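You operate a simulated robot arm through the tools that you are given. There is no shell and no other tool. Be economical: measure what you need, move in short steps, check, and stop when the job is done.

The job below is to be done with a simulated robot arm. You get a single attempt, and the scene is never put back.

## Task
Kit the yellow case by the job card, then shut and latch it. Set down upright: what you pick out.

It is judged by the outcome, as a careful person would: the job done as asked, and still so three seconds after it is handed in. It fails if anything else is knocked over, pushed out of place, dropped, spilled or broken.

## Robot
A 6-joint arm with a fingered hand, on a carriage that runs on a rail from [-0.191, 1.121] to [0.169, -0.988] (x, y) and turns from -509 to -177 degrees about z. Base frame: it is fixed where the carriage stands at the start and does not move with it; the origin is on the floor, on the carriage's upright axis, x ahead of it, y to its left, z up; the surface under the hand at the start is at about z = 0.8. Units: m, degrees, N and s.
Its first joint turns from -166.0 to 166.0 degrees. Places, roughly: case latch [0.5, 0.2, 0.8]; case lid [0.6, 0.5, 1]; kit case [0.6, 0.3, 0.8]. Payload 4 kg.
The TCP is the grasp point between the finger pads, 0.026 m short of the fingertips. In the tool frame z runs along the fingers and y along their closing line. The gripper opens to 0.132 m. The gripper's body begins 0.073 m behind the TCP. The gripper is a hand of 4 fingers: y runs from the thumb to the fingers, the wrist lies at [0, 0, -0.239] in the tool frame.
Orientation is that of the tool frame in the base frame, as a unit quaternion [w, x, y, z]. With the fingers straight down and closing along the base's y, the tool's x points along the base's -x, its y along +y and its z along -z.

## Interface
- The arm moves only by the tool jog_arm. Its argument "series" is a list of rows, each an object of numbers (a shift or turn left out is 0): "dx", "dy", "dz": the shift along the tool's x, y, z in units of 50 mm (1.0 is 50 mm); "rx", "ry", "rz": the turn, a rotation vector about the tool's x, y, z in units of 6 degrees (1.0 is 6 degrees). In form: [{"dx": .., "dy": .., "dz": .., "rx": .., "ry": .., "rz": ..}, ...]. A call has 1 to 8 rows; each row shifts and turns the commanded pose from where the row before left it, along the tool's axes as they then stand. A call with a number of a shift or a turn outside -1 to 1 is refused whole. Each row takes 0.2 s and may step no farther than 0.05 m and 8.6 degrees from the row before; otherwise, the whole call is refused. A pose out of reach is approached as far as the arm can. The call stops where the force on the tool passes 40 N (or 10 N more than at its start, if that is more) or the arm is blocked; 0.2 s more then pass. In this call time passes only in rows, and 0.2 s behind the last. It gives the time, the measured TCP pose, the force on the tool (base axes), the opening and the grip force at its end, in the units of the frame above (readings bear some noise), with the torque about the TCP (base axes, N m) and any sound that the robot's microphone picked up.
- Cameras (640 x 400 px; columns grow to the right, rows downward): "scene" is now at [0.3088, 0.2135, 1.3705]; the picture's right is [0.25, -0.97, 0.00], its down [-0.53, -0.14, -0.84] and it looks along [0.81, 0.21, -0.55] (base axes); focal length 214 px, centre (320, 200). "wrist" rides on the gripper at [0.068, 0.002, -0.097] in the tool frame; the picture's right is [-0.03, 1.00, 0.00], its down [-0.82, -0.02, -0.58] and it looks along [-0.58, -0.01, 0.82] (tool axes); focal length 270 px, centre (320, 200). There is no depth. A picture from a camera that has moved, and an enlarged one, comes with that camera's place and axes in the base frame and with its lens.
- snapshot(camera): a new picture of that camera. No time passes.
- move_column(by): slides the trunk up (or, below 0, down) by that many m; the arm and the scene camera ride with it, the base frame stays. It gives what a move gives, with no picture.
- steer(legs): drives the robot by 1 to 6 legs, each [ahead, left, turn to the left] in m, m and degrees, along the robot's own axes; the way and the turn of a leg run together, so that a leg with both is an arc; at most 1.5 m and 180 degrees a leg. The arm and the cameras ride along, it lands a little off, and it stops where it bumps. It keeps to its track: a leg is cut to what the track allows. It gives what a move gives.
- finger_targets(finger1, finger2, finger3, thumb_bend): sets how far each is bent, from 0 (flat) to 1 (curled in); at 0.3 the hand is open as for a grip, at 0.7 the pads meet at the TCP. One left out holds its place. A second passes; each finger stops where it meets its share of the squeeze, and holds until it gets a number again. It is the only way to open and close the hand. It gives what a move gives, with no picture; readings hold the bend of each and the force on the fingers (four entries, about 0 where the hand has none), thumb and palm.
- turn_head(pan, tilt): turns the head with the scene camera to pan (to the left, within 143 degrees either way) and tilt (down, from -29 to 69), counted from straight ahead of the robot. It gives what a move gives.
- zoom(camera, box): a new picture of the part [left, top, right, bottom] of that camera's present view, enlarged. No time passes.
- hand_in(): hands the job in; it is judged then, once.

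Work in short steps. Places have to be worked out from the pictures, the camera data and where the tool is seen: move nearer, look again, correct. Check each grasp and each placing, and mend what went wrong. You have 120 turns and 90 pictures in all, those below and enlarged ones among them. Open the gripper and draw the arm clear of the work before you hand the job in, unless the task says otherwise; then end with one line.

The tools are called after ">>>" as name(argument=value, ...) on one line, values as JSON. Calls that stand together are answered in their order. jog_arm: Moves the arm, as the interface text tells. Its arguments: {"type":"object","properties":{"series":{"type":"array"}},"required":["series"]} The other tools are called the same way: move_column (by) slides the trunk up or down; finger_targets (finger1, finger2, finger3, thumb_bend) moves the fingers one by one; steer (legs) drives the base; turn_head (pan, tilt) turns the head that bears the scene camera; snapshot (camera) takes a picture; zoom (camera, box) takes an enlarged picture of a part of a camera's view; hand_in () hands the job in.

At the start:

```text
time: 0.0
ee_pos: [0.5117, 0.1732, 1.2641]
tcp_rot: [-0.001, 0.0, 1.0, 0.0]
force: [-0.5, -1.0, 0.0]
torque: [0.0, 0.0, 0.02]
finger_gap: 0.1318
grasp_force: 0.1
shape: jaw
bend: [0.3, 0.3, 0.3, 0.3]
finger forces: [0.1, 0.1, 0.1, 0.1, 0.1, 0.0]
trunk travel left (down, up): [-0.375, 0.253]
robot x, y, heading: [-0.0014, -0.0004, 0.2]
head pan, tilt: [14.8, 33.2]
```

scene: 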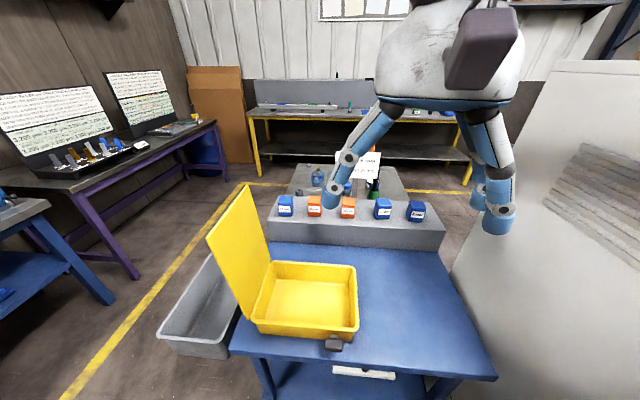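
wrist: 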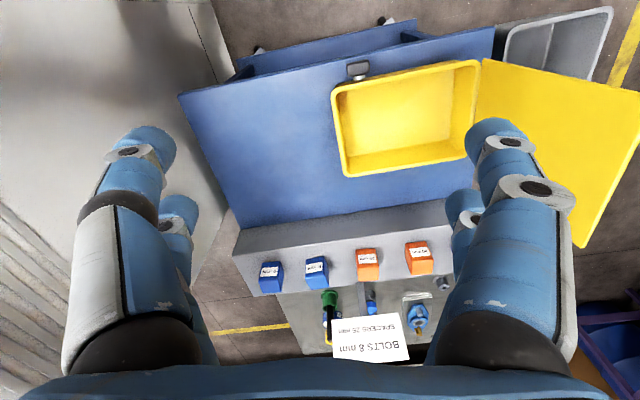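

The card behind the shelf seems to read "BOLTS 8 mm / SPACERS 25 mm". I zoom on the card and the boxes' labels.

>>> zoom(camera="wrist", box=[230, 220, 470, 370])

>>> zoom(camera="scene", box=[260, 140, 450, 260])

```text
2.67 times, centred on (350, 295) of wrist
camera zoom: at [0.4431, 0.1762, 1.3611], right [0.03, 1.0, 0.0], down [0.82, -0.02, 0.58], along [0.58, -0.01, -0.82], focal length 721 px, centre (240, -53)
```

zoom: 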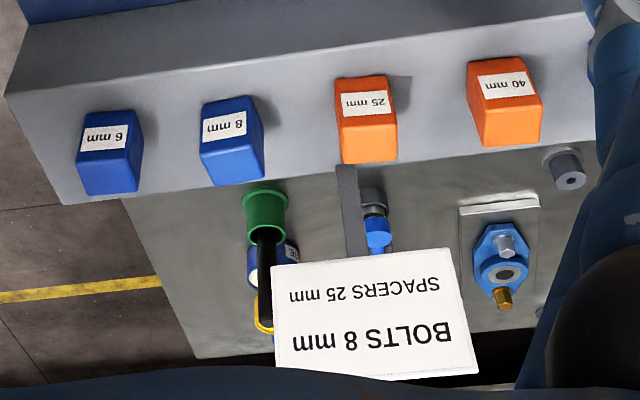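

```text
3.33 times, centred on (355, 200) of scene
camera zoom: at [0.3088, 0.2135, 1.3705], right [0.25, -0.97, 0.0], down [-0.53, -0.14, -0.84], along [0.81, 0.21, -0.55], focal length 715 px, centre (203, 200)
```

zoom: 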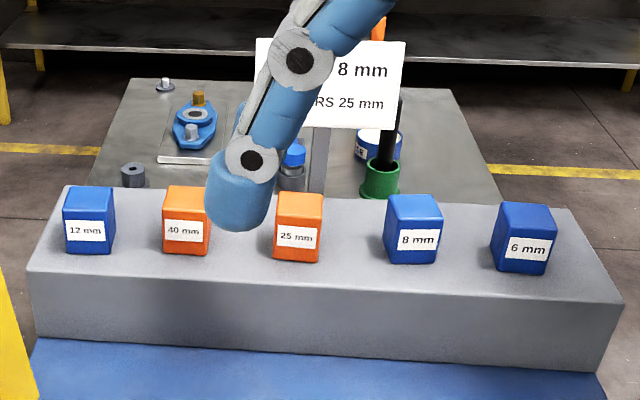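

Card: bolts 8 mm (blue) and spacers 25 mm (orange). Triangulating from both cameras puts the 8 mm label at about (0.94, 0.153, 0.93) and the 25 mm at about (0.913, 0.275, 0.93), in a row turned about 10–13°. I move over the 8 mm box to look closer.

>>> jog_arm(series=[{"dx": -0.9}, {"dx": -0.9}, {"dx": -0.9}, {"dx": -0.9}, {"dx": -0.9}, {"dx": -0.9}, {"dx": -0.7, "dy": -0.2, "rz": -1}, {"dy": -0.2, "rz": -1}])

>>> snapshot(camera="wrist")

>>> snapshot(camera="scene")

```text
time: 1.8
ee_pos: [0.8195, 0.1549, 1.2635]
tcp_rot: [-0.001, -0.105, 0.994, -0.001]
force: [-0.2, -0.1, -0.3]
torque: [-0.01, -0.02, 0.01]
finger_gap: 0.1318
grasp_force: 0.0
shape: jaw
bend: [0.3, 0.3, 0.3, 0.3]
finger forces: [0.1, 0.0, 0.0, 0.1, 0.1, 0.0]
trunk travel left (down, up): [-0.375, 0.253]
robot x, y, heading: [-0.0009, 0.0013, -0.1]
head pan, tilt: [14.8, 33.2]
```

```text
85 pictures are left
camera wrist: at [0.752, 0.1429, 1.3603], right [-0.18, 0.98, 0.0], down [0.8, 0.15, 0.58], along [0.57, 0.11, -0.82], focal length 270 px, centre (320, 200)
```

wrist: 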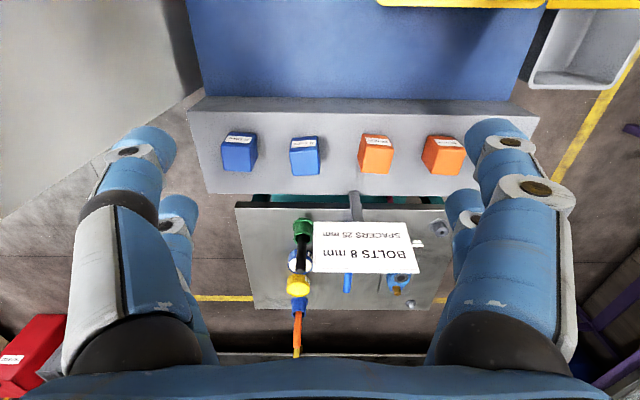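

```text
84 pictures are left
camera scene: at [0.3088, 0.2135, 1.3705], right [0.25, -0.97, 0.0], down [-0.53, -0.14, -0.84], along [0.81, 0.21, -0.55], focal length 214 px, centre (320, 200)
```

scene: 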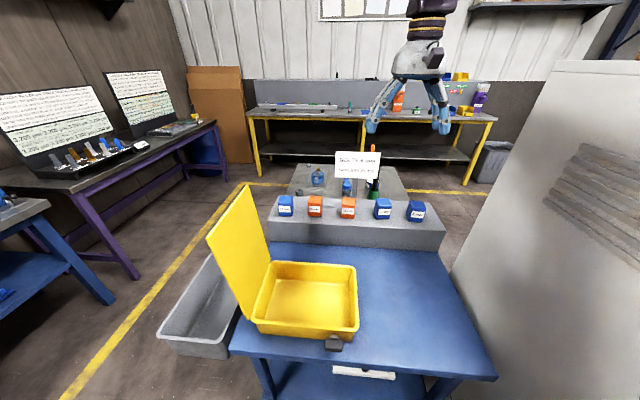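

The boxes now lie under the hand; I zoom in on them from the wrist for position and yaw.

>>> zoom(camera="wrist", box=[200, 90, 520, 290])

>>> zoom(camera="scene", box=[260, 140, 450, 260])

>>> zoom(camera="scene", box=[200, 170, 400, 370])

```text
2.00 times, centred on (360, 190) of wrist
camera zoom: at [0.752, 0.1429, 1.3603], right [-0.18, 0.98, 0.0], down [0.8, 0.15, 0.58], along [0.57, 0.11, -0.82], focal length 541 px, centre (240, 220)
```

zoom: 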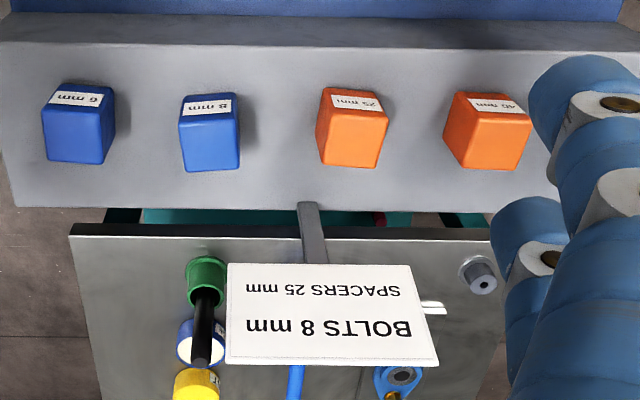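

```text
3.33 times, centred on (355, 200) of scene
camera zoom: at [0.3088, 0.2135, 1.3705], right [0.25, -0.97, 0.0], down [-0.53, -0.14, -0.84], along [0.81, 0.21, -0.55], focal length 715 px, centre (203, 200)
```

zoom: 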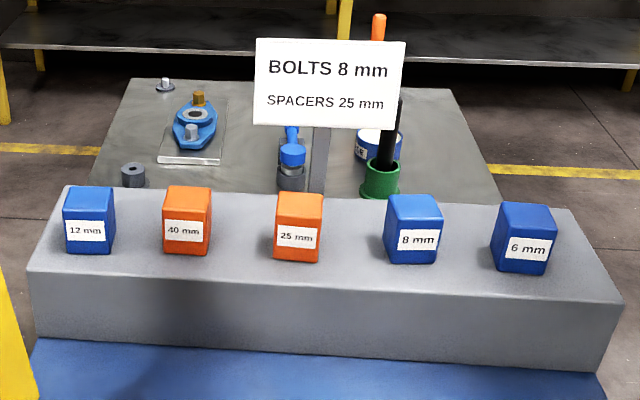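

```text
2.00 times, centred on (300, 270) of scene
camera zoom: at [0.3088, 0.2135, 1.3705], right [0.25, -0.97, 0.0], down [-0.53, -0.14, -0.84], along [0.81, 0.21, -0.55], focal length 429 px, centre (360, 60)
```

zoom: 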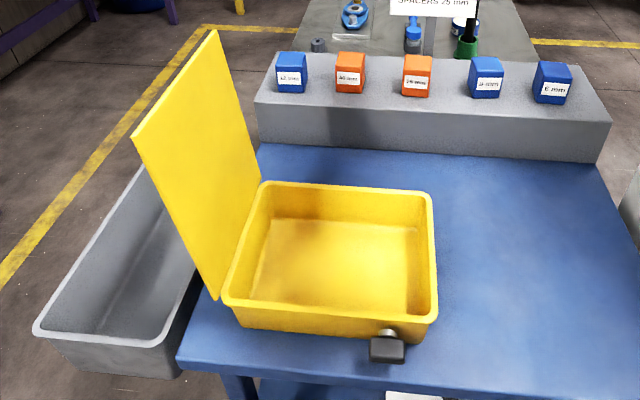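

8 mm box: centre about (0.956, 0.159), top at about z 0.965, about 45 mm wide, yaw about 15°. I narrow the fingers a little and approach to hover above it.

>>> finger_targets(finger1=0.42, finger2=0.42, finger3=0.42, thumb_bend=0.42)

>>> jog_arm(series=[{"dx": -0.54, "dy": -0.1, "dz": 0.8}, {"dx": -0.54, "dy": -0.1, "dz": 0.8}, {"dx": -0.54, "dy": -0.1, "dz": 0.8}, {"dx": -0.54, "dy": -0.1, "dz": 0.8}, {"dx": -0.53, "dy": -0.1, "dz": 0.7, "rz": -0.5}])

>>> snapshot(camera="wrist")

>>> zoom(camera="scene", box=[280, 100, 470, 220])

```text
time: 2.8
ee_pos: [0.8201, 0.1551, 1.2638]
tcp_rot: [-0.001, -0.104, 0.995, -0.001]
force: [-0.2, -0.7, -0.4]
torque: [-0.03, 0.05, -0.01]
finger_gap: 0.0941
grasp_force: 0.0
shape: fingers
bend: [0.42, 0.42, 0.42, 0.42]
finger forces: [0.0, 0.0, 0.0, 0.1, 0.0, 0.0]
trunk travel left (down, up): [-0.375, 0.253]
robot x, y, heading: [-0.0007, -0.0003, -0.2]
head pan, tilt: [14.8, 33.2]
```

```text
time: 4.0
ee_pos: [0.956, 0.1573, 1.0701]
tcp_rot: [0.0, -0.131, 0.991, -0.001]
force: [0.6, 0.0, 0.7]
torque: [-0.02, -0.01, -0.02]
finger_gap: 0.0935
grasp_force: 0.1
shape: fingers
bend: [0.42, 0.42, 0.42, 0.42]
finger forces: [0.1, 0.1, 0.0, 0.0, 0.0, 0.0]
trunk travel left (down, up): [-0.375, 0.253]
robot x, y, heading: [0.0, -0.0003, 0.1]
head pan, tilt: [14.8, 33.2]
```

```text
80 pictures are left
camera wrist: at [0.8887, 0.142, 1.1666], right [-0.23, 0.97, 0.0], down [0.79, 0.19, 0.58], along [0.56, 0.14, -0.82], focal length 270 px, centre (320, 200)
```

wrist: 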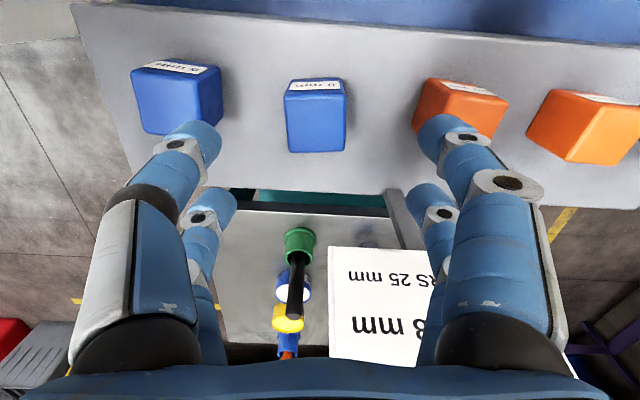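

```text
3.33 times, centred on (375, 160) of scene
camera zoom: at [0.3081, 0.2134, 1.3707], right [0.25, -0.97, 0.0], down [-0.53, -0.14, -0.84], along [0.81, 0.21, -0.55], focal length 715 px, centre (137, 333)
```

zoom: 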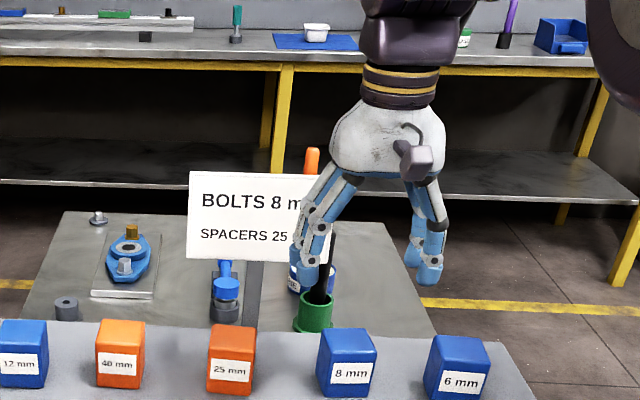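

The box sits under the TCP (expected pixel row 119, seen ~121) and square to the fingers, about 3 mm off sideways. I go down to z ≈ 0.945.

>>> jog_arm(series=[{"dz": 0.6, "dy": -0.06}, {"dz": 0.6}, {"dz": 0.5}, {"dz": 0.4}, {"dz": 0.4}])

>>> snapshot(camera="wrist")

>>> zoom(camera="scene", box=[280, 120, 470, 240])

```text
time: 5.2
ee_pos: [0.955, 0.1563, 0.9448]
tcp_rot: [0.0, -0.13, 0.992, 0.0]
force: [-0.3, 0.2, 0.2]
torque: [-0.01, -0.02, 0.01]
finger_gap: 0.0934
grasp_force: 0.1
shape: fingers
bend: [0.42, 0.42, 0.42, 0.42]
finger forces: [0.0, 0.0, 0.0, 0.1, 0.1, 0.0]
trunk travel left (down, up): [-0.375, 0.253]
robot x, y, heading: [0.0009, 0.0002, -0.0]
head pan, tilt: [14.8, 33.2]
```

```text
78 pictures are left
camera wrist: at [0.889, 0.1394, 1.0413], right [-0.23, 0.97, 0.0], down [0.79, 0.19, 0.58], along [0.56, 0.14, -0.82], focal length 270 px, centre (320, 200)
```

wrist: 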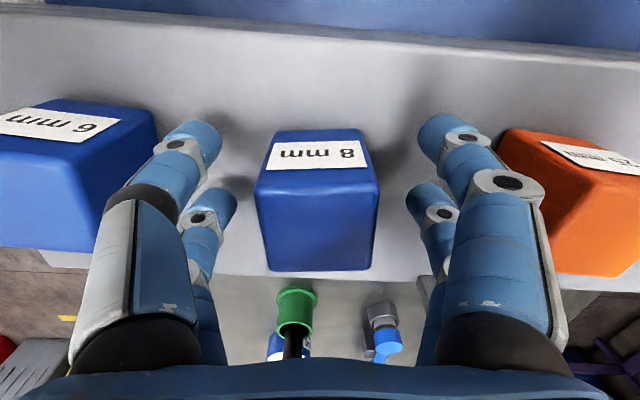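

```text
3.33 times, centred on (375, 180) of scene
camera zoom: at [0.3086, 0.2135, 1.3706], right [0.25, -0.97, 0.0], down [-0.53, -0.14, -0.84], along [0.81, 0.21, -0.55], focal length 715 px, centre (137, 267)
```

zoom: 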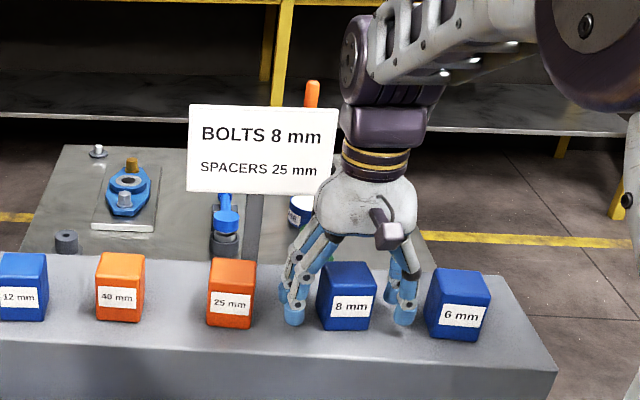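

The box is centred between the fingers, with clearance to its neighbours. I close.

>>> finger_targets(finger1=0.7, finger2=0.7, finger3=0.7, thumb_bend=0.7)

>>> snapshot(camera="wrist")

```text
time: 6.2
ee_pos: [0.9558, 0.1552, 0.9454]
tcp_rot: [0.0, -0.131, 0.991, 0.0]
force: [-0.1, -0.9, 0.0]
torque: [-0.01, 0.0, 0.02]
finger_gap: 0.0285
grasp_force: 18.3
shape: fingers
bend: [0.59, 0.56, 0.58, 0.66]
finger forces: [9.8, 7.7, 7.3, 0.0, 11.9, 0.0]
trunk travel left (down, up): [-0.375, 0.253]
robot x, y, heading: [-0.0001, 0.0017, 0.1]
head pan, tilt: [14.8, 33.2]
```

```text
76 pictures are left
camera wrist: at [0.8892, 0.1394, 1.0413], right [-0.23, 0.97, 0.0], down [0.79, 0.19, 0.58], along [0.56, 0.14, -0.82], focal length 270 px, centre (320, 200)
```

wrist: 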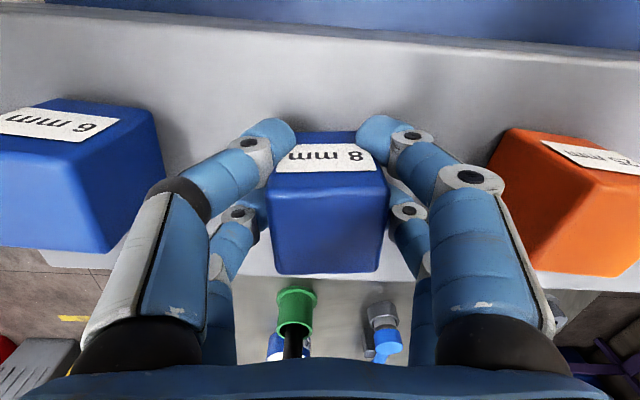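

The box is gripped with about 18 N. I lift it straight up and check.

>>> jog_arm(series=[{"dz": -0.3}, {"dz": -0.6}, {"dz": -0.8}, {"dz": -0.8}, {"dz": -0.8}, {"dz": -0.6}])

>>> snapshot(camera="wrist")

>>> snapshot(camera="scene")

```text
time: 7.6
ee_pos: [0.9557, 0.1552, 1.1381]
tcp_rot: [0.0, -0.13, 0.992, 0.0]
force: [0.1, -0.2, -1.3]
torque: [-0.01, 0.05, 0.01]
finger_gap: 0.0283
grasp_force: 18.7
shape: fingers
bend: [0.59, 0.56, 0.58, 0.66]
finger forces: [9.7, 7.9, 7.3, 0.0, 11.5, 0.1]
trunk travel left (down, up): [-0.375, 0.253]
robot x, y, heading: [-0.002, 0.0014, -0.2]
head pan, tilt: [14.8, 33.2]
```

```text
75 pictures are left
camera wrist: at [0.8893, 0.139, 1.2355], right [-0.23, 0.97, 0.0], down [0.79, 0.19, 0.58], along [0.56, 0.14, -0.82], focal length 270 px, centre (320, 200)
```

wrist: 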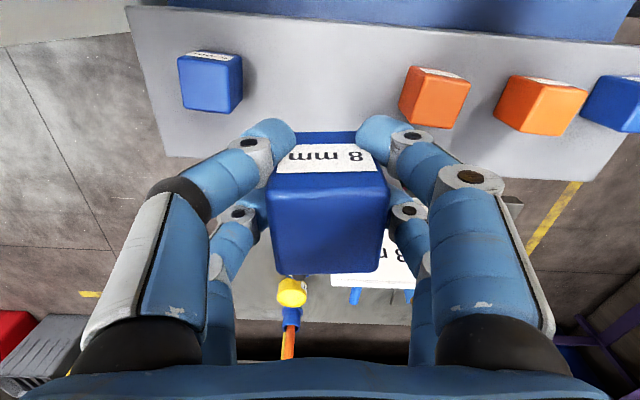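

```text
74 pictures are left
camera scene: at [0.309, 0.2135, 1.3704], right [0.25, -0.97, 0.0], down [-0.53, -0.14, -0.84], along [0.81, 0.21, -0.55], focal length 214 px, centre (320, 200)
```

scene: 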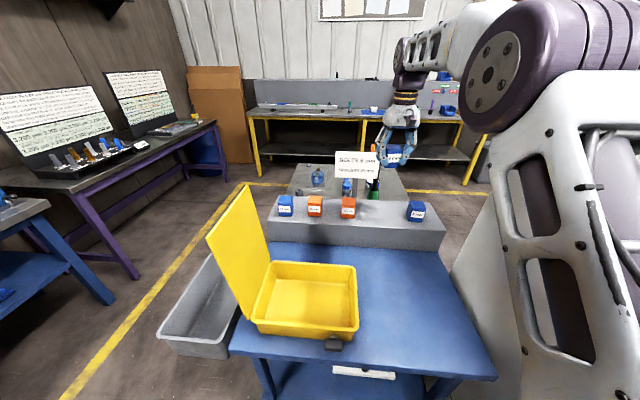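

Held securely. The case rim spans about (0.547,0.195)-(0.702,0.222)-(0.663,0.447)-(0.505,0.414) at z≈0.904, yaw ≈10.5°. I'll place the bolts box at about (0.612, 0.276), with the hand turned so it closes along the case's short side. First I move back above the case.

>>> jog_arm(series=[{"dx": 0.75, "dy": 0.51}, {"dx": 0.75, "dy": 0.51}, {"dx": 0.75, "dy": 0.51}, {"dx": 0.75, "dy": 0.51}, {"dx": 0.75, "dy": 0.51}, {"dx": 0.75, "dy": 0.51}, {"dx": 0.75, "dy": 0.51}, {"dx": 0.75, "dy": 0.51}])

>>> jog_arm(series=[{"rz": -1}, {"rz": -1}, {"rz": -1}, {"rz": -1}, {"rz": -1}, {"rz": -1}, {"rz": -1}, {"rz": -1}])

>>> jog_arm(series=[{"rz": -1}, {"rz": -1}, {"rz": -1}, {"rz": -1}, {"rz": -1}, {"rz": -1}, {"rz": -0.3}])

>>> snapshot(camera="scene")

>>> snapshot(camera="wrist")

```text
time: 9.4
ee_pos: [0.6075, 0.2735, 1.1409]
tcp_rot: [0.001, -0.13, 0.991, 0.0]
force: [0.7, -0.3, -1.9]
torque: [-0.02, 0.04, -0.01]
finger_gap: 0.0282
grasp_force: 17.7
shape: fingers
bend: [0.59, 0.56, 0.58, 0.66]
finger forces: [9.4, 7.7, 6.8, 0.0, 11.4, 0.0]
trunk travel left (down, up): [-0.375, 0.253]
robot x, y, heading: [-0.004, -0.0019, -0.2]
head pan, tilt: [14.8, 33.2]
```

```text
time: 11.2
ee_pos: [0.6132, 0.2755, 1.1388]
tcp_rot: [0.0, -0.523, 0.852, -0.001]
force: [-1.1, -0.9, -1.6]
torque: [-0.02, -0.03, 0.03]
finger_gap: 0.0288
grasp_force: 17.9
shape: fingers
bend: [0.59, 0.56, 0.58, 0.66]
finger forces: [9.4, 7.7, 6.8, 0.0, 11.3, 0.0]
trunk travel left (down, up): [-0.375, 0.253]
robot x, y, heading: [-0.0016, 0.0011, 0.2]
head pan, tilt: [14.8, 33.2]
```

```text
time: 12.8
ee_pos: [0.6118, 0.2738, 1.1394]
tcp_rot: [-0.001, 0.771, -0.637, 0.0]
force: [0.5, -0.2, -1.6]
torque: [-0.01, -0.02, 0.02]
finger_gap: 0.0284
grasp_force: 17.6
shape: fingers
bend: [0.59, 0.56, 0.58, 0.66]
finger forces: [9.4, 7.8, 6.8, 0.1, 11.3, 0.1]
trunk travel left (down, up): [-0.375, 0.253]
robot x, y, heading: [0.0001, 0.0002, 0.3]
head pan, tilt: [14.8, 33.2]
```

```text
73 pictures are left
camera scene: at [0.3088, 0.2135, 1.3705], right [0.25, -0.97, 0.0], down [-0.53, -0.14, -0.84], along [0.81, 0.21, -0.55], focal length 214 px, centre (320, 200)
```

scene: 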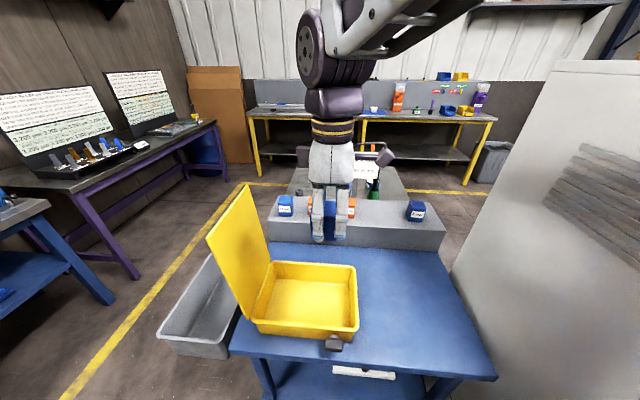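

```text
72 pictures are left
camera wrist: at [0.6232, 0.2068, 1.2365], right [-0.99, -0.16, 0.0], down [-0.13, 0.81, 0.58], along [-0.09, 0.57, -0.82], focal length 270 px, centre (320, 200)
```

wrist: 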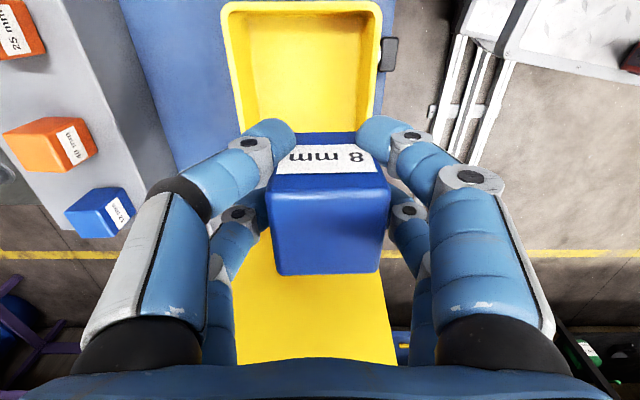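

Combining the new wrist view with the scene view puts the rim at z≈0.88 and the case centre at about (0.620, 0.325), so I shift about 2 cm and descend part of the way.

>>> jog_arm(series=[{"dy": -0.41, "dz": 0.5}, {"dz": 0.8}, {"dz": 0.8}, {"dz": 0.8}, {"dz": 0.6}])

>>> snapshot(camera="wrist")

>>> zoom(camera="scene", box=[200, 170, 400, 370])

```text
time: 14.0
ee_pos: [0.633, 0.2821, 0.9645]
tcp_rot: [0.001, 0.771, -0.637, 0.0]
force: [-0.1, 0.5, -1.2]
torque: [-0.02, -0.01, 0.01]
finger_gap: 0.0285
grasp_force: 17.0
shape: fingers
bend: [0.59, 0.56, 0.58, 0.66]
finger forces: [9.2, 7.8, 6.9, 0.0, 10.9, 0.0]
trunk travel left (down, up): [-0.375, 0.253]
robot x, y, heading: [-0.0036, 0.0001, 0.1]
head pan, tilt: [14.8, 33.2]
```

```text
71 pictures are left
camera wrist: at [0.6443, 0.2148, 1.0598], right [-0.99, -0.16, 0.0], down [-0.13, 0.81, 0.58], along [-0.09, 0.57, -0.82], focal length 270 px, centre (320, 200)
```

wrist: 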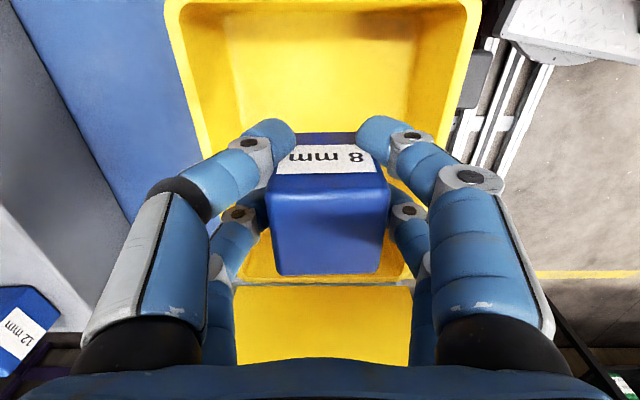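

```text
2.00 times, centred on (300, 270) of scene
camera zoom: at [0.3085, 0.2133, 1.3706], right [0.25, -0.97, 0.0], down [-0.53, -0.14, -0.84], along [0.81, 0.21, -0.55], focal length 429 px, centre (360, 60)
```

zoom: 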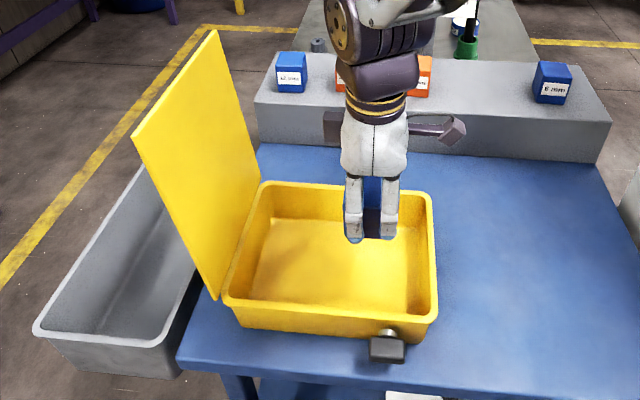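

The box is centred across the case (case mid 322 px, box 328 px). I descend into it gently.

>>> jog_arm(series=[{"dz": 0.6}, {"dz": 0.6}, {"dz": 0.5}, {"dz": 0.2}])

>>> zoom(camera="scene", box=[240, 230, 380, 350])

>>> snapshot(camera="wrist")

```text
time: 15.0
ee_pos: [0.6316, 0.28, 0.8692]
tcp_rot: [0.0, 0.77, -0.638, 0.0]
force: [-0.3, -0.2, -1.8]
torque: [-0.05, 0.02, -0.02]
finger_gap: 0.0284
grasp_force: 17.6
shape: fingers
bend: [0.59, 0.56, 0.58, 0.66]
finger forces: [9.1, 7.8, 6.9, 0.0, 11.0, 0.0]
trunk travel left (down, up): [-0.375, 0.253]
robot x, y, heading: [-0.0007, -0.0037, 0.2]
head pan, tilt: [14.8, 33.2]
```

```text
3.33 times, centred on (310, 290) of scene
camera zoom: at [0.3087, 0.2134, 1.3705], right [0.25, -0.97, 0.0], down [-0.53, -0.14, -0.84], along [0.81, 0.21, -0.55], focal length 715 px, centre (353, -100)
```

zoom: 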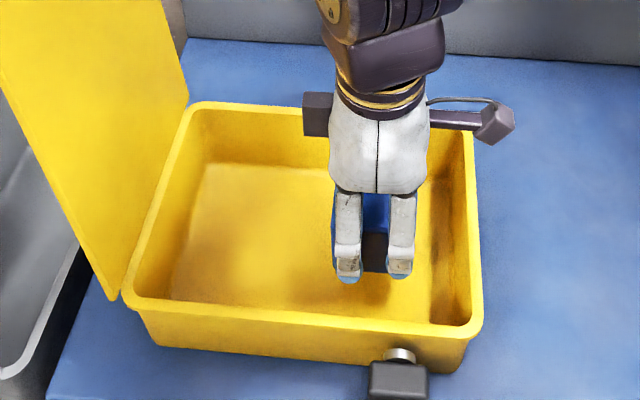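

```text
68 pictures are left
camera wrist: at [0.6444, 0.2121, 0.9658], right [-0.99, -0.16, 0.0], down [-0.13, 0.81, 0.58], along [-0.09, 0.57, -0.82], focal length 270 px, centre (320, 200)
```

wrist: 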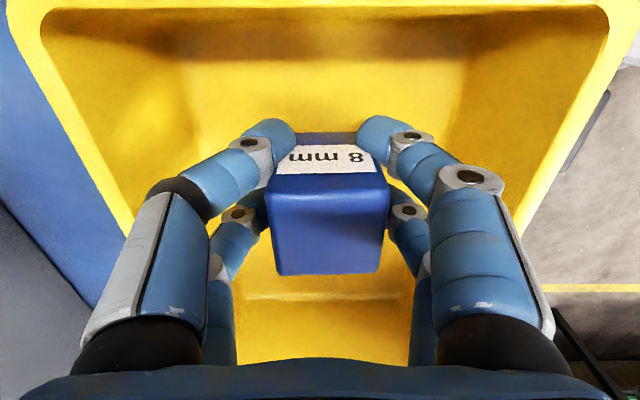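

No contact yet (force steady). I continue in 5 mm steps.

>>> jog_arm(series=[{"dz": 0.1}, {"dz": 0.1}, {"dz": 0.1}])

```text
time: 15.8
ee_pos: [0.6332, 0.2781, 0.8541]
tcp_rot: [0.0, 0.771, -0.637, 0.001]
force: [-0.2, -0.1, -1.4]
torque: [-0.01, -0.03, -0.04]
finger_gap: 0.0285
grasp_force: 17.2
shape: fingers
bend: [0.59, 0.56, 0.58, 0.66]
finger forces: [9.1, 7.8, 6.9, 0.1, 11.0, 0.1]
trunk travel left (down, up): [-0.375, 0.253]
robot x, y, heading: [-0.0026, 0.0034, 0.1]
head pan, tilt: [14.8, 33.2]
```

Still free; I go on in smaller steps.

>>> jog_arm(series=[{"dz": 0.08}, {"dz": 0.08}])

>>> jog_arm(series=[{"dz": 0.06}])

>>> zoom(camera="scene", box=[240, 230, 380, 350])

```text
time: 16.4
ee_pos: [0.6333, 0.2777, 0.8479]
tcp_rot: [-0.002, 0.77, -0.638, 0.001]
force: [-0.7, -0.7, 17.7]
torque: [0.0, 0.19, 0.0]
finger_gap: 0.0287
grasp_force: 19.3
shape: fingers
bend: [0.59, 0.57, 0.59, 0.66]
finger forces: [10.9, 9.1, 8.3, 0.0, 10.7, 0.1]
trunk travel left (down, up): [-0.375, 0.253]
robot x, y, heading: [0.0055, -0.0008, -0.3]
head pan, tilt: [14.8, 33.2]
```

```text
time: 16.8
ee_pos: [0.6334, 0.2784, 0.8436]
tcp_rot: [0.0, 0.771, -0.637, 0.0]
force: [2.5, -3.3, 22.9]
torque: [0.12, -0.04, 0.02]
finger_gap: 0.0292
grasp_force: 21.6
shape: fingers
bend: [0.59, 0.57, 0.6, 0.66]
finger forces: [10.1, 8.6, 9.4, 0.0, 13.8, 0.1]
trunk travel left (down, up): [-0.375, 0.253]
robot x, y, heading: [-0.0013, 0.0005, -0.0]
head pan, tilt: [14.8, 33.2]
```

```text
3.33 times, centred on (310, 290) of scene
camera zoom: at [0.3083, 0.213, 1.3708], right [0.25, -0.97, 0.0], down [-0.53, -0.14, -0.84], along [0.81, 0.21, -0.55], focal length 715 px, centre (353, -100)
```

zoom: 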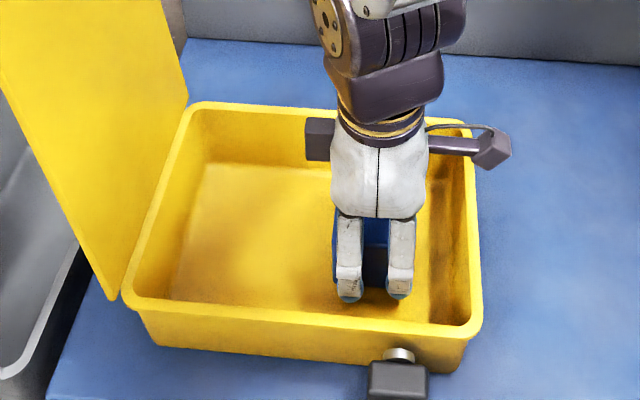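

Contact at TCP z ≈ 0.846. I ease up about 3 mm and open the fingers modestly.

>>> jog_arm(series=[{"dz": -0.06}])

>>> finger_targets(finger1=0.47, finger2=0.47, finger3=0.47, thumb_bend=0.5)

>>> snapshot(camera="wrist")

```text
time: 17.2
ee_pos: [0.6325, 0.278, 0.844]
tcp_rot: [0.002, 0.771, -0.637, -0.001]
force: [0.3, -0.1, 0.6]
torque: [0.07, 0.02, 0.02]
finger_gap: 0.0142
grasp_force: 12.4
shape: fingers
bend: [0.64, 0.57, 0.59, 0.69]
finger forces: [5.6, 7.3, 8.0, 0.0, 4.3, 0.1]
trunk travel left (down, up): [-0.375, 0.253]
robot x, y, heading: [0.0007, -0.0003, 0.2]
head pan, tilt: [14.8, 33.2]
```

```text
time: 18.2
ee_pos: [0.6333, 0.2793, 0.8446]
tcp_rot: [0.0, 0.77, -0.637, 0.0]
force: [-0.3, -0.3, 0.3]
torque: [0.05, 0.01, -0.05]
finger_gap: 0.0703
grasp_force: 0.0
shape: fingers
bend: [0.47, 0.47, 0.47, 0.5]
finger forces: [0.0, 0.1, 0.1, 0.0, 0.0, 0.0]
trunk travel left (down, up): [-0.375, 0.253]
robot x, y, heading: [-0.0024, 0.0009, -0.2]
head pan, tilt: [14.8, 33.2]
```

```text
66 pictures are left
camera wrist: at [0.6439, 0.2114, 0.9425], right [-0.99, -0.16, 0.0], down [-0.13, 0.81, 0.58], along [-0.09, 0.57, -0.82], focal length 270 px, centre (320, 200)
```

wrist: 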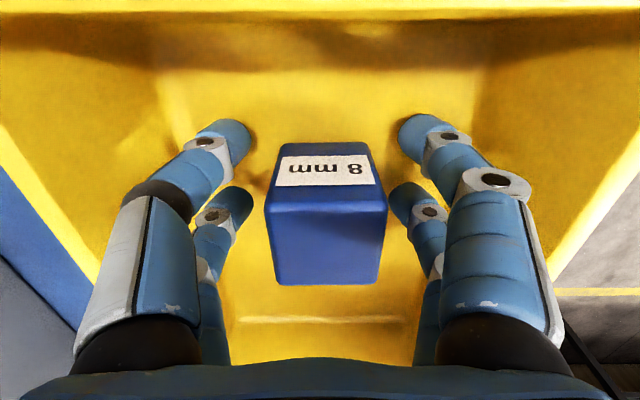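

The bolts box stands upright and free. I raise the hand straight up and look at it.

>>> jog_arm(series=[{"dz": -0.4}, {"dz": -0.6}, {"dz": -0.8}, {"dz": -0.9}, {"dz": -0.9}, {"dz": -0.9}, {"dz": -0.9}, {"dz": -0.9}])

>>> snapshot(camera="wrist")

>>> snapshot(camera="scene")

```text
time: 20.0
ee_pos: [0.6337, 0.2806, 1.163]
tcp_rot: [0.0, 0.771, -0.637, 0.0]
force: [0.4, 0.2, -0.3]
torque: [-0.04, 0.05, 0.01]
finger_gap: 0.0704
grasp_force: 0.1
shape: fingers
bend: [0.47, 0.47, 0.47, 0.5]
finger forces: [0.0, 0.0, 0.0, 0.1, 0.0, 0.1]
trunk travel left (down, up): [-0.375, 0.253]
robot x, y, heading: [0.0023, -0.0021, 0.1]
head pan, tilt: [14.8, 33.2]
```

```text
65 pictures are left
camera wrist: at [0.645, 0.2133, 1.2597], right [-0.99, -0.16, 0.0], down [-0.13, 0.81, 0.58], along [-0.09, 0.57, -0.82], focal length 270 px, centre (320, 200)
```

wrist: 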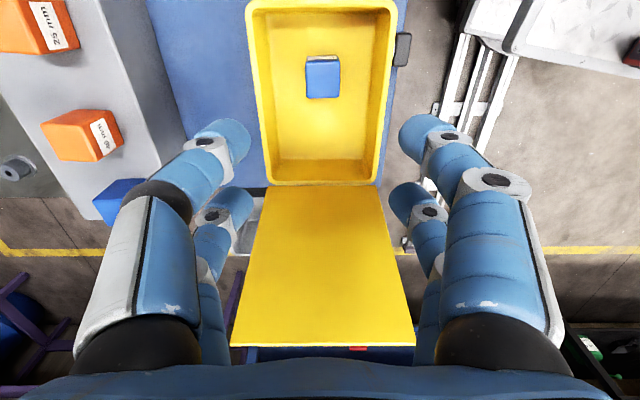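

```text
64 pictures are left
camera scene: at [0.309, 0.2136, 1.3704], right [0.25, -0.97, 0.0], down [-0.53, -0.14, -0.84], along [0.81, 0.21, -0.55], focal length 214 px, centre (320, 200)
```

scene: 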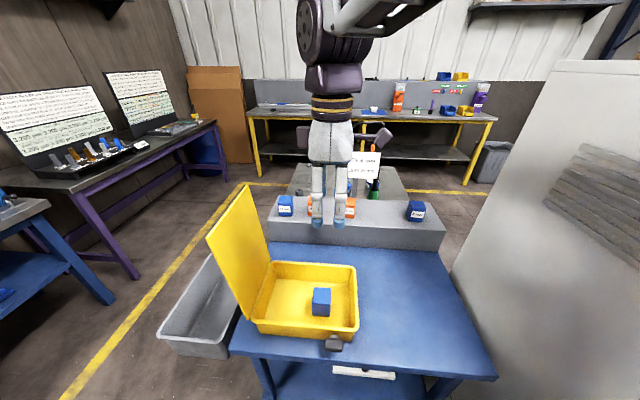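

The bolts box stands well inside. Now the 25 mm box, estimated at (0.933, 0.270): I turn the hand back and move over it.

>>> jog_arm(series=[{"rz": 1}, {"rz": 1}, {"rz": 1}, {"rz": 1}, {"rz": 1}, {"rz": 1}, {"rz": 1}, {"rz": 1}])

>>> jog_arm(series=[{"rz": 1}, {"rz": 1}, {"rz": 1}, {"rz": 1}, {"rz": 1}, {"rz": 1}, {"rz": 0.4}])

>>> jog_arm(series=[{"dx": -0.715, "dy": -0.22, "dz": 0.18}, {"dx": -0.715, "dy": -0.22, "dz": 0.18}, {"dx": -0.715, "dy": -0.22, "dz": 0.18}, {"dx": -0.715, "dy": -0.22, "dz": 0.18}, {"dx": -0.715, "dy": -0.22, "dz": 0.18}, {"dx": -0.715, "dy": -0.22, "dz": 0.18}, {"dx": -0.715, "dy": -0.22, "dz": 0.18}, {"dx": -0.715, "dy": -0.22, "dz": 0.18}])

>>> finger_targets(finger1=0.42, finger2=0.42, finger3=0.42, thumb_bend=0.42)

>>> snapshot(camera="wrist")

```text
time: 21.8
ee_pos: [0.6331, 0.2795, 1.1611]
tcp_rot: [0.0, -0.445, 0.896, 0.001]
force: [-0.6, 0.6, 0.3]
torque: [-0.01, -0.01, 0.01]
finger_gap: 0.0707
grasp_force: 0.0
shape: fingers
bend: [0.47, 0.47, 0.47, 0.5]
finger forces: [0.1, 0.0, 0.1, 0.0, 0.0, 0.0]
trunk travel left (down, up): [-0.375, 0.253]
robot x, y, heading: [0.0041, -0.0021, 0.1]
head pan, tilt: [14.8, 33.2]
```

```text
time: 23.4
ee_pos: [0.6329, 0.2779, 1.1626]
tcp_rot: [0.0, -0.125, 0.992, 0.0]
force: [-0.2, 0.2, 0.9]
torque: [0.01, 0.0, -0.03]
finger_gap: 0.0705
grasp_force: 0.0
shape: fingers
bend: [0.47, 0.47, 0.47, 0.5]
finger forces: [0.0, 0.1, 0.1, 0.1, 0.0, 0.1]
trunk travel left (down, up): [-0.375, 0.253]
robot x, y, heading: [0.0013, 0.0015, 0.1]
head pan, tilt: [14.8, 33.2]
```

```text
time: 25.2
ee_pos: [0.9333, 0.2644, 1.0901]
tcp_rot: [0.0, -0.125, 0.992, 0.0]
force: [-0.6, -0.4, 1.3]
torque: [0.0, -0.02, -0.03]
finger_gap: 0.0706
grasp_force: 0.1
shape: fingers
bend: [0.47, 0.47, 0.47, 0.5]
finger forces: [0.0, 0.0, 0.0, 0.0, 0.0, 0.0]
trunk travel left (down, up): [-0.375, 0.253]
robot x, y, heading: [-0.0002, -0.0005, 0.0]
head pan, tilt: [14.8, 33.2]
```

```text
time: 26.2
ee_pos: [0.9338, 0.2638, 1.0889]
tcp_rot: [0.0, -0.126, 0.992, 0.0]
force: [0.1, 0.5, 0.4]
torque: [-0.04, 0.01, 0.01]
finger_gap: 0.0927
grasp_force: 0.1
shape: fingers
bend: [0.42, 0.42, 0.42, 0.42]
finger forces: [0.0, 0.0, 0.0, 0.0, 0.0, 0.0]
trunk travel left (down, up): [-0.375, 0.253]
robot x, y, heading: [0.0019, -0.0026, -0.2]
head pan, tilt: [14.8, 33.2]
```

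```text
63 pictures are left
camera wrist: at [0.8667, 0.2486, 1.1857], right [-0.22, 0.97, 0.0], down [0.8, 0.18, 0.58], along [0.56, 0.13, -0.82], focal length 270 px, centre (320, 200)
```

wrist: 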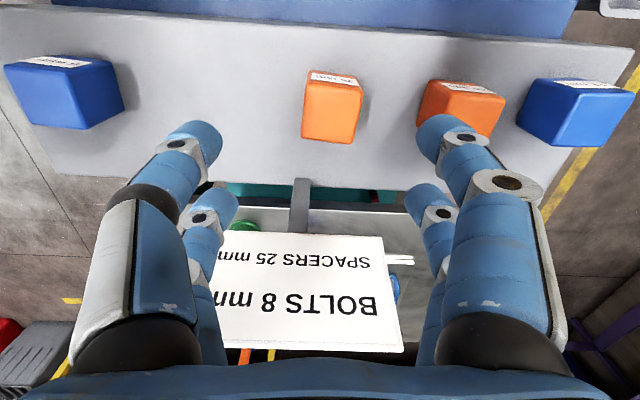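

The box is about 9 mm towards +y and turned about 7° relative to the hand. I correct both and lower partway.

>>> jog_arm(series=[{"dy": 0.18, "dz": 0.3}, {"rz": 0.6, "dz": 0.2}, {"rz": 0.6, "dz": 0.3}, {"dz": 0.5}])

>>> snapshot(camera="wrist")

>>> zoom(camera="scene", box=[260, 120, 450, 240])

```text
time: 27.2
ee_pos: [0.9283, 0.2744, 1.0221]
tcp_rot: [0.0, -0.063, 0.998, 0.0]
force: [-0.3, 1.0, -0.2]
torque: [0.02, 0.02, 0.0]
finger_gap: 0.0926
grasp_force: 0.0
shape: fingers
bend: [0.42, 0.42, 0.42, 0.42]
finger forces: [0.0, 0.0, 0.0, 0.1, 0.0, 0.1]
trunk travel left (down, up): [-0.375, 0.253]
robot x, y, heading: [-0.0005, -0.0012, -0.1]
head pan, tilt: [14.8, 33.2]
```

```text
62 pictures are left
camera wrist: at [0.8607, 0.2676, 1.1195], right [-0.1, 0.99, 0.0], down [0.81, 0.08, 0.58], along [0.58, 0.06, -0.82], focal length 270 px, centre (320, 200)
```

wrist: 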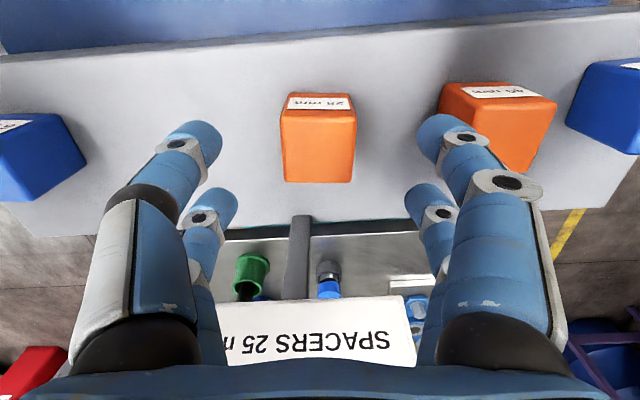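

```text
3.33 times, centred on (355, 180) of scene
camera zoom: at [0.3086, 0.2134, 1.3705], right [0.25, -0.97, 0.0], down [-0.53, -0.14, -0.84], along [0.81, 0.21, -0.55], focal length 715 px, centre (203, 267)
```

zoom: 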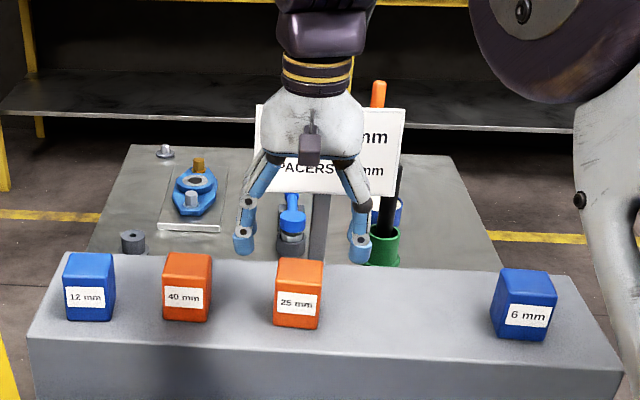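

Aligned in position and yaw. I lower to the grasp height.

>>> jog_arm(series=[{"dz": 0.5}, {"dz": 0.4}, {"dz": 0.35}, {"dz": 0.3}])

>>> snapshot(camera="wrist")

```text
time: 28.2
ee_pos: [0.9293, 0.274, 0.9471]
tcp_rot: [-0.001, -0.062, 0.998, 0.001]
force: [-1.3, 0.0, 0.1]
torque: [0.0, 0.01, 0.02]
finger_gap: 0.0924
grasp_force: 0.0
shape: fingers
bend: [0.42, 0.42, 0.42, 0.42]
finger forces: [0.0, 0.0, 0.0, 0.0, 0.1, 0.0]
trunk travel left (down, up): [-0.375, 0.253]
robot x, y, heading: [0.0023, 0.0007, -0.1]
head pan, tilt: [14.8, 33.2]
```

```text
60 pictures are left
camera wrist: at [0.8616, 0.267, 1.0427], right [-0.1, 0.99, 0.0], down [0.81, 0.08, 0.58], along [0.57, 0.06, -0.82], focal length 270 px, centre (320, 200)
```

wrist: 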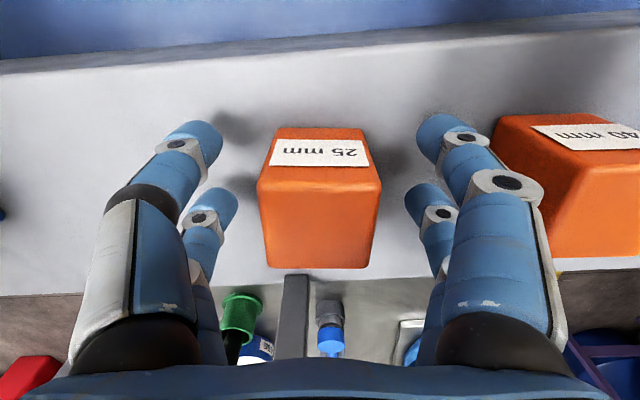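

The 25 mm box is centred; I close and lift.

>>> finger_targets(finger1=0.7, finger2=0.7, finger3=0.7, thumb_bend=0.7)

>>> jog_arm(series=[{"dz": -0.3}, {"dz": -0.6}, {"dz": -0.8}, {"dz": -0.8}, {"dz": -0.8}, {"dz": -0.7}])

>>> snapshot(camera="wrist")

```text
time: 29.2
ee_pos: [0.9291, 0.2731, 0.9457]
tcp_rot: [0.0, -0.063, 0.998, 0.0]
force: [-0.6, 0.1, -0.2]
torque: [0.03, -0.02, 0.02]
finger_gap: 0.0193
grasp_force: 15.1
shape: fingers
bend: [0.64, 0.56, 0.58, 0.67]
finger forces: [6.4, 8.8, 6.6, 0.0, 9.4, 0.0]
trunk travel left (down, up): [-0.375, 0.253]
robot x, y, heading: [-0.0038, 0.001, -0.2]
head pan, tilt: [14.8, 33.2]
```

```text
time: 30.6
ee_pos: [0.9312, 0.2723, 1.1459]
tcp_rot: [-0.001, -0.062, 0.998, 0.001]
force: [0.6, -0.2, -1.3]
torque: [0.01, 0.01, -0.01]
finger_gap: 0.0188
grasp_force: 14.8
shape: fingers
bend: [0.64, 0.56, 0.58, 0.67]
finger forces: [6.0, 8.7, 6.3, 0.0, 9.2, 0.1]
trunk travel left (down, up): [-0.375, 0.253]
robot x, y, heading: [0.0006, -0.001, -0.2]
head pan, tilt: [14.8, 33.2]
```

```text
59 pictures are left
camera wrist: at [0.8632, 0.2658, 1.2433], right [-0.1, 0.99, 0.0], down [0.81, 0.08, 0.58], along [0.57, 0.06, -0.82], focal length 270 px, centre (320, 200)
```

wrist: 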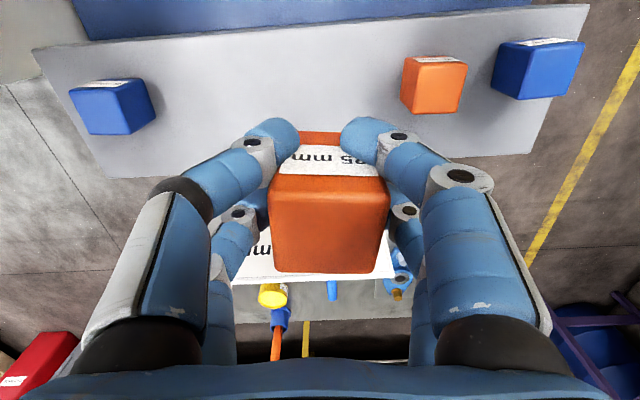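

Held. I carry it above the left half of the case, target (0.612, 0.366), and turn the hand as before.

>>> jog_arm(series=[{"dx": 0.76, "dy": 0.333}, {"dx": 0.76, "dy": 0.333}, {"dx": 0.76, "dy": 0.333}, {"dx": 0.76, "dy": 0.333}, {"dx": 0.76, "dy": 0.333}, {"dx": 0.76, "dy": 0.333}, {"dx": 0.76, "dy": 0.333}, {"dx": 0.76, "dy": 0.333}])

>>> jog_arm(series=[{"rz": -1}, {"rz": -1}, {"rz": -1}, {"rz": -1}, {"rz": -1}, {"rz": -1}, {"rz": -1}, {"rz": -1}])

>>> jog_arm(series=[{"rz": -1}, {"rz": -1}, {"rz": -1}, {"rz": -1}, {"rz": -1}, {"rz": -1}, {"rz": -1}, {"rz": -0.6}])

>>> snapshot(camera="wrist")

>>> snapshot(camera="scene")

```text
time: 32.4
ee_pos: [0.6118, 0.3667, 1.1503]
tcp_rot: [-0.001, -0.063, 0.998, 0.0]
force: [0.0, -0.6, -0.7]
torque: [0.0, 0.08, 0.01]
finger_gap: 0.0185
grasp_force: 14.7
shape: fingers
bend: [0.64, 0.56, 0.58, 0.67]
finger forces: [5.7, 8.7, 6.1, 0.0, 8.9, 0.0]
trunk travel left (down, up): [-0.375, 0.253]
robot x, y, heading: [-0.0015, 0.003, 0.1]
head pan, tilt: [14.8, 33.2]
```

```text
time: 34.2
ee_pos: [0.612, 0.3674, 1.1479]
tcp_rot: [0.0, -0.464, 0.886, 0.0]
force: [1.0, -0.4, -2.0]
torque: [-0.04, 0.03, 0.03]
finger_gap: 0.0186
grasp_force: 15.0
shape: fingers
bend: [0.64, 0.56, 0.58, 0.67]
finger forces: [5.8, 8.7, 6.2, 0.0, 8.9, 0.1]
trunk travel left (down, up): [-0.375, 0.253]
robot x, y, heading: [-0.0021, 0.0029, 0.3]
head pan, tilt: [14.8, 33.2]
```

```text
time: 36.0
ee_pos: [0.6114, 0.3666, 1.1463]
tcp_rot: [0.0, 0.771, -0.637, 0.001]
force: [-1.4, -1.0, -2.1]
torque: [-0.03, -0.06, -0.01]
finger_gap: 0.0187
grasp_force: 14.7
shape: fingers
bend: [0.64, 0.56, 0.58, 0.67]
finger forces: [5.7, 8.7, 6.2, 0.0, 8.9, 0.0]
trunk travel left (down, up): [-0.375, 0.253]
robot x, y, heading: [-0.0019, 0.0012, 0.3]
head pan, tilt: [14.8, 33.2]
```

```text
58 pictures are left
camera wrist: at [0.6224, 0.2992, 1.2429], right [-0.99, -0.16, 0.0], down [-0.13, 0.81, 0.58], along [-0.09, 0.57, -0.82], focal length 270 px, centre (320, 200)
```

wrist: 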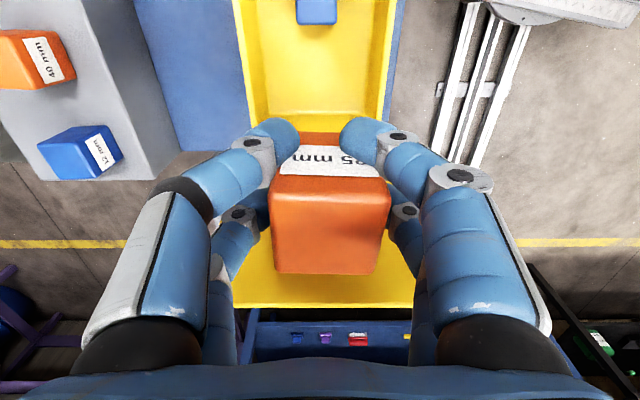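

```text
57 pictures are left
camera scene: at [0.3088, 0.2135, 1.3705], right [0.25, -0.97, 0.0], down [-0.53, -0.14, -0.84], along [0.81, 0.21, -0.55], focal length 214 px, centre (320, 200)
```

scene: 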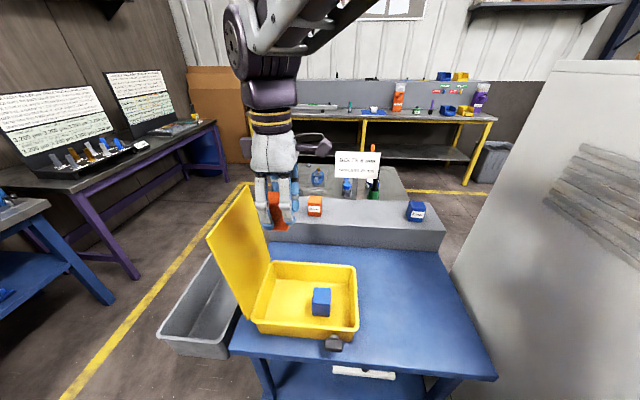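

The lid stands nearly upright, about 8 cm from the hand axis, so there is room. I go down partway with a small centring shift and check.

>>> jog_arm(series=[{"dz": 0.7, "dy": -0.13}, {"dz": 0.8}, {"dz": 0.8}, {"dz": 0.7}, {"dz": 0.6}])

>>> snapshot(camera="wrist")

>>> zoom(camera="scene", box=[180, 130, 400, 350])

```text
time: 37.2
ee_pos: [0.6164, 0.3699, 0.9653]
tcp_rot: [0.0, 0.771, -0.637, 0.0]
force: [-0.4, 1.4, -1.0]
torque: [0.0, 0.0, 0.01]
finger_gap: 0.0186
grasp_force: 14.5
shape: fingers
bend: [0.64, 0.56, 0.58, 0.67]
finger forces: [5.4, 8.7, 6.2, 0.0, 9.0, 0.0]
trunk travel left (down, up): [-0.375, 0.253]
robot x, y, heading: [-0.0003, -0.0, 0.1]
head pan, tilt: [14.8, 33.2]
```

```text
56 pictures are left
camera wrist: at [0.6283, 0.3018, 1.0633], right [-0.99, -0.16, 0.0], down [-0.13, 0.81, 0.58], along [-0.09, 0.57, -0.82], focal length 270 px, centre (320, 200)
```

wrist: 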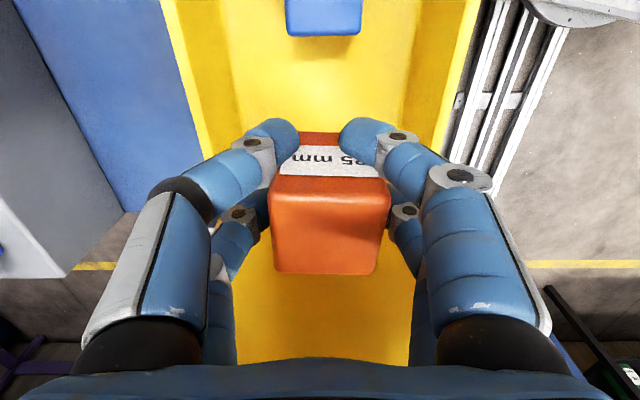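

```text
1.82 times, centred on (290, 240) of scene
camera zoom: at [0.3086, 0.2134, 1.3706], right [0.25, -0.97, 0.0], down [-0.53, -0.14, -0.84], along [0.81, 0.21, -0.55], focal length 390 px, centre (374, 127)
```

zoom: 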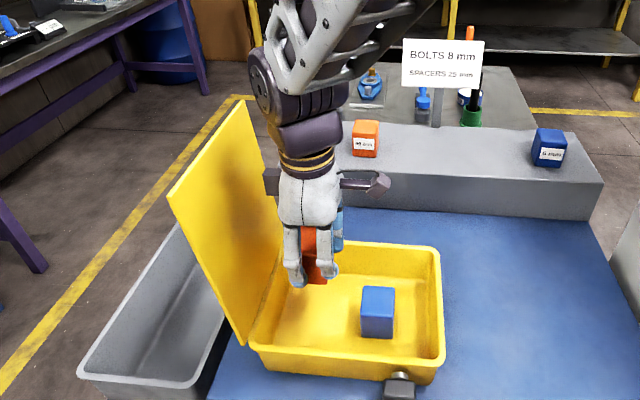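

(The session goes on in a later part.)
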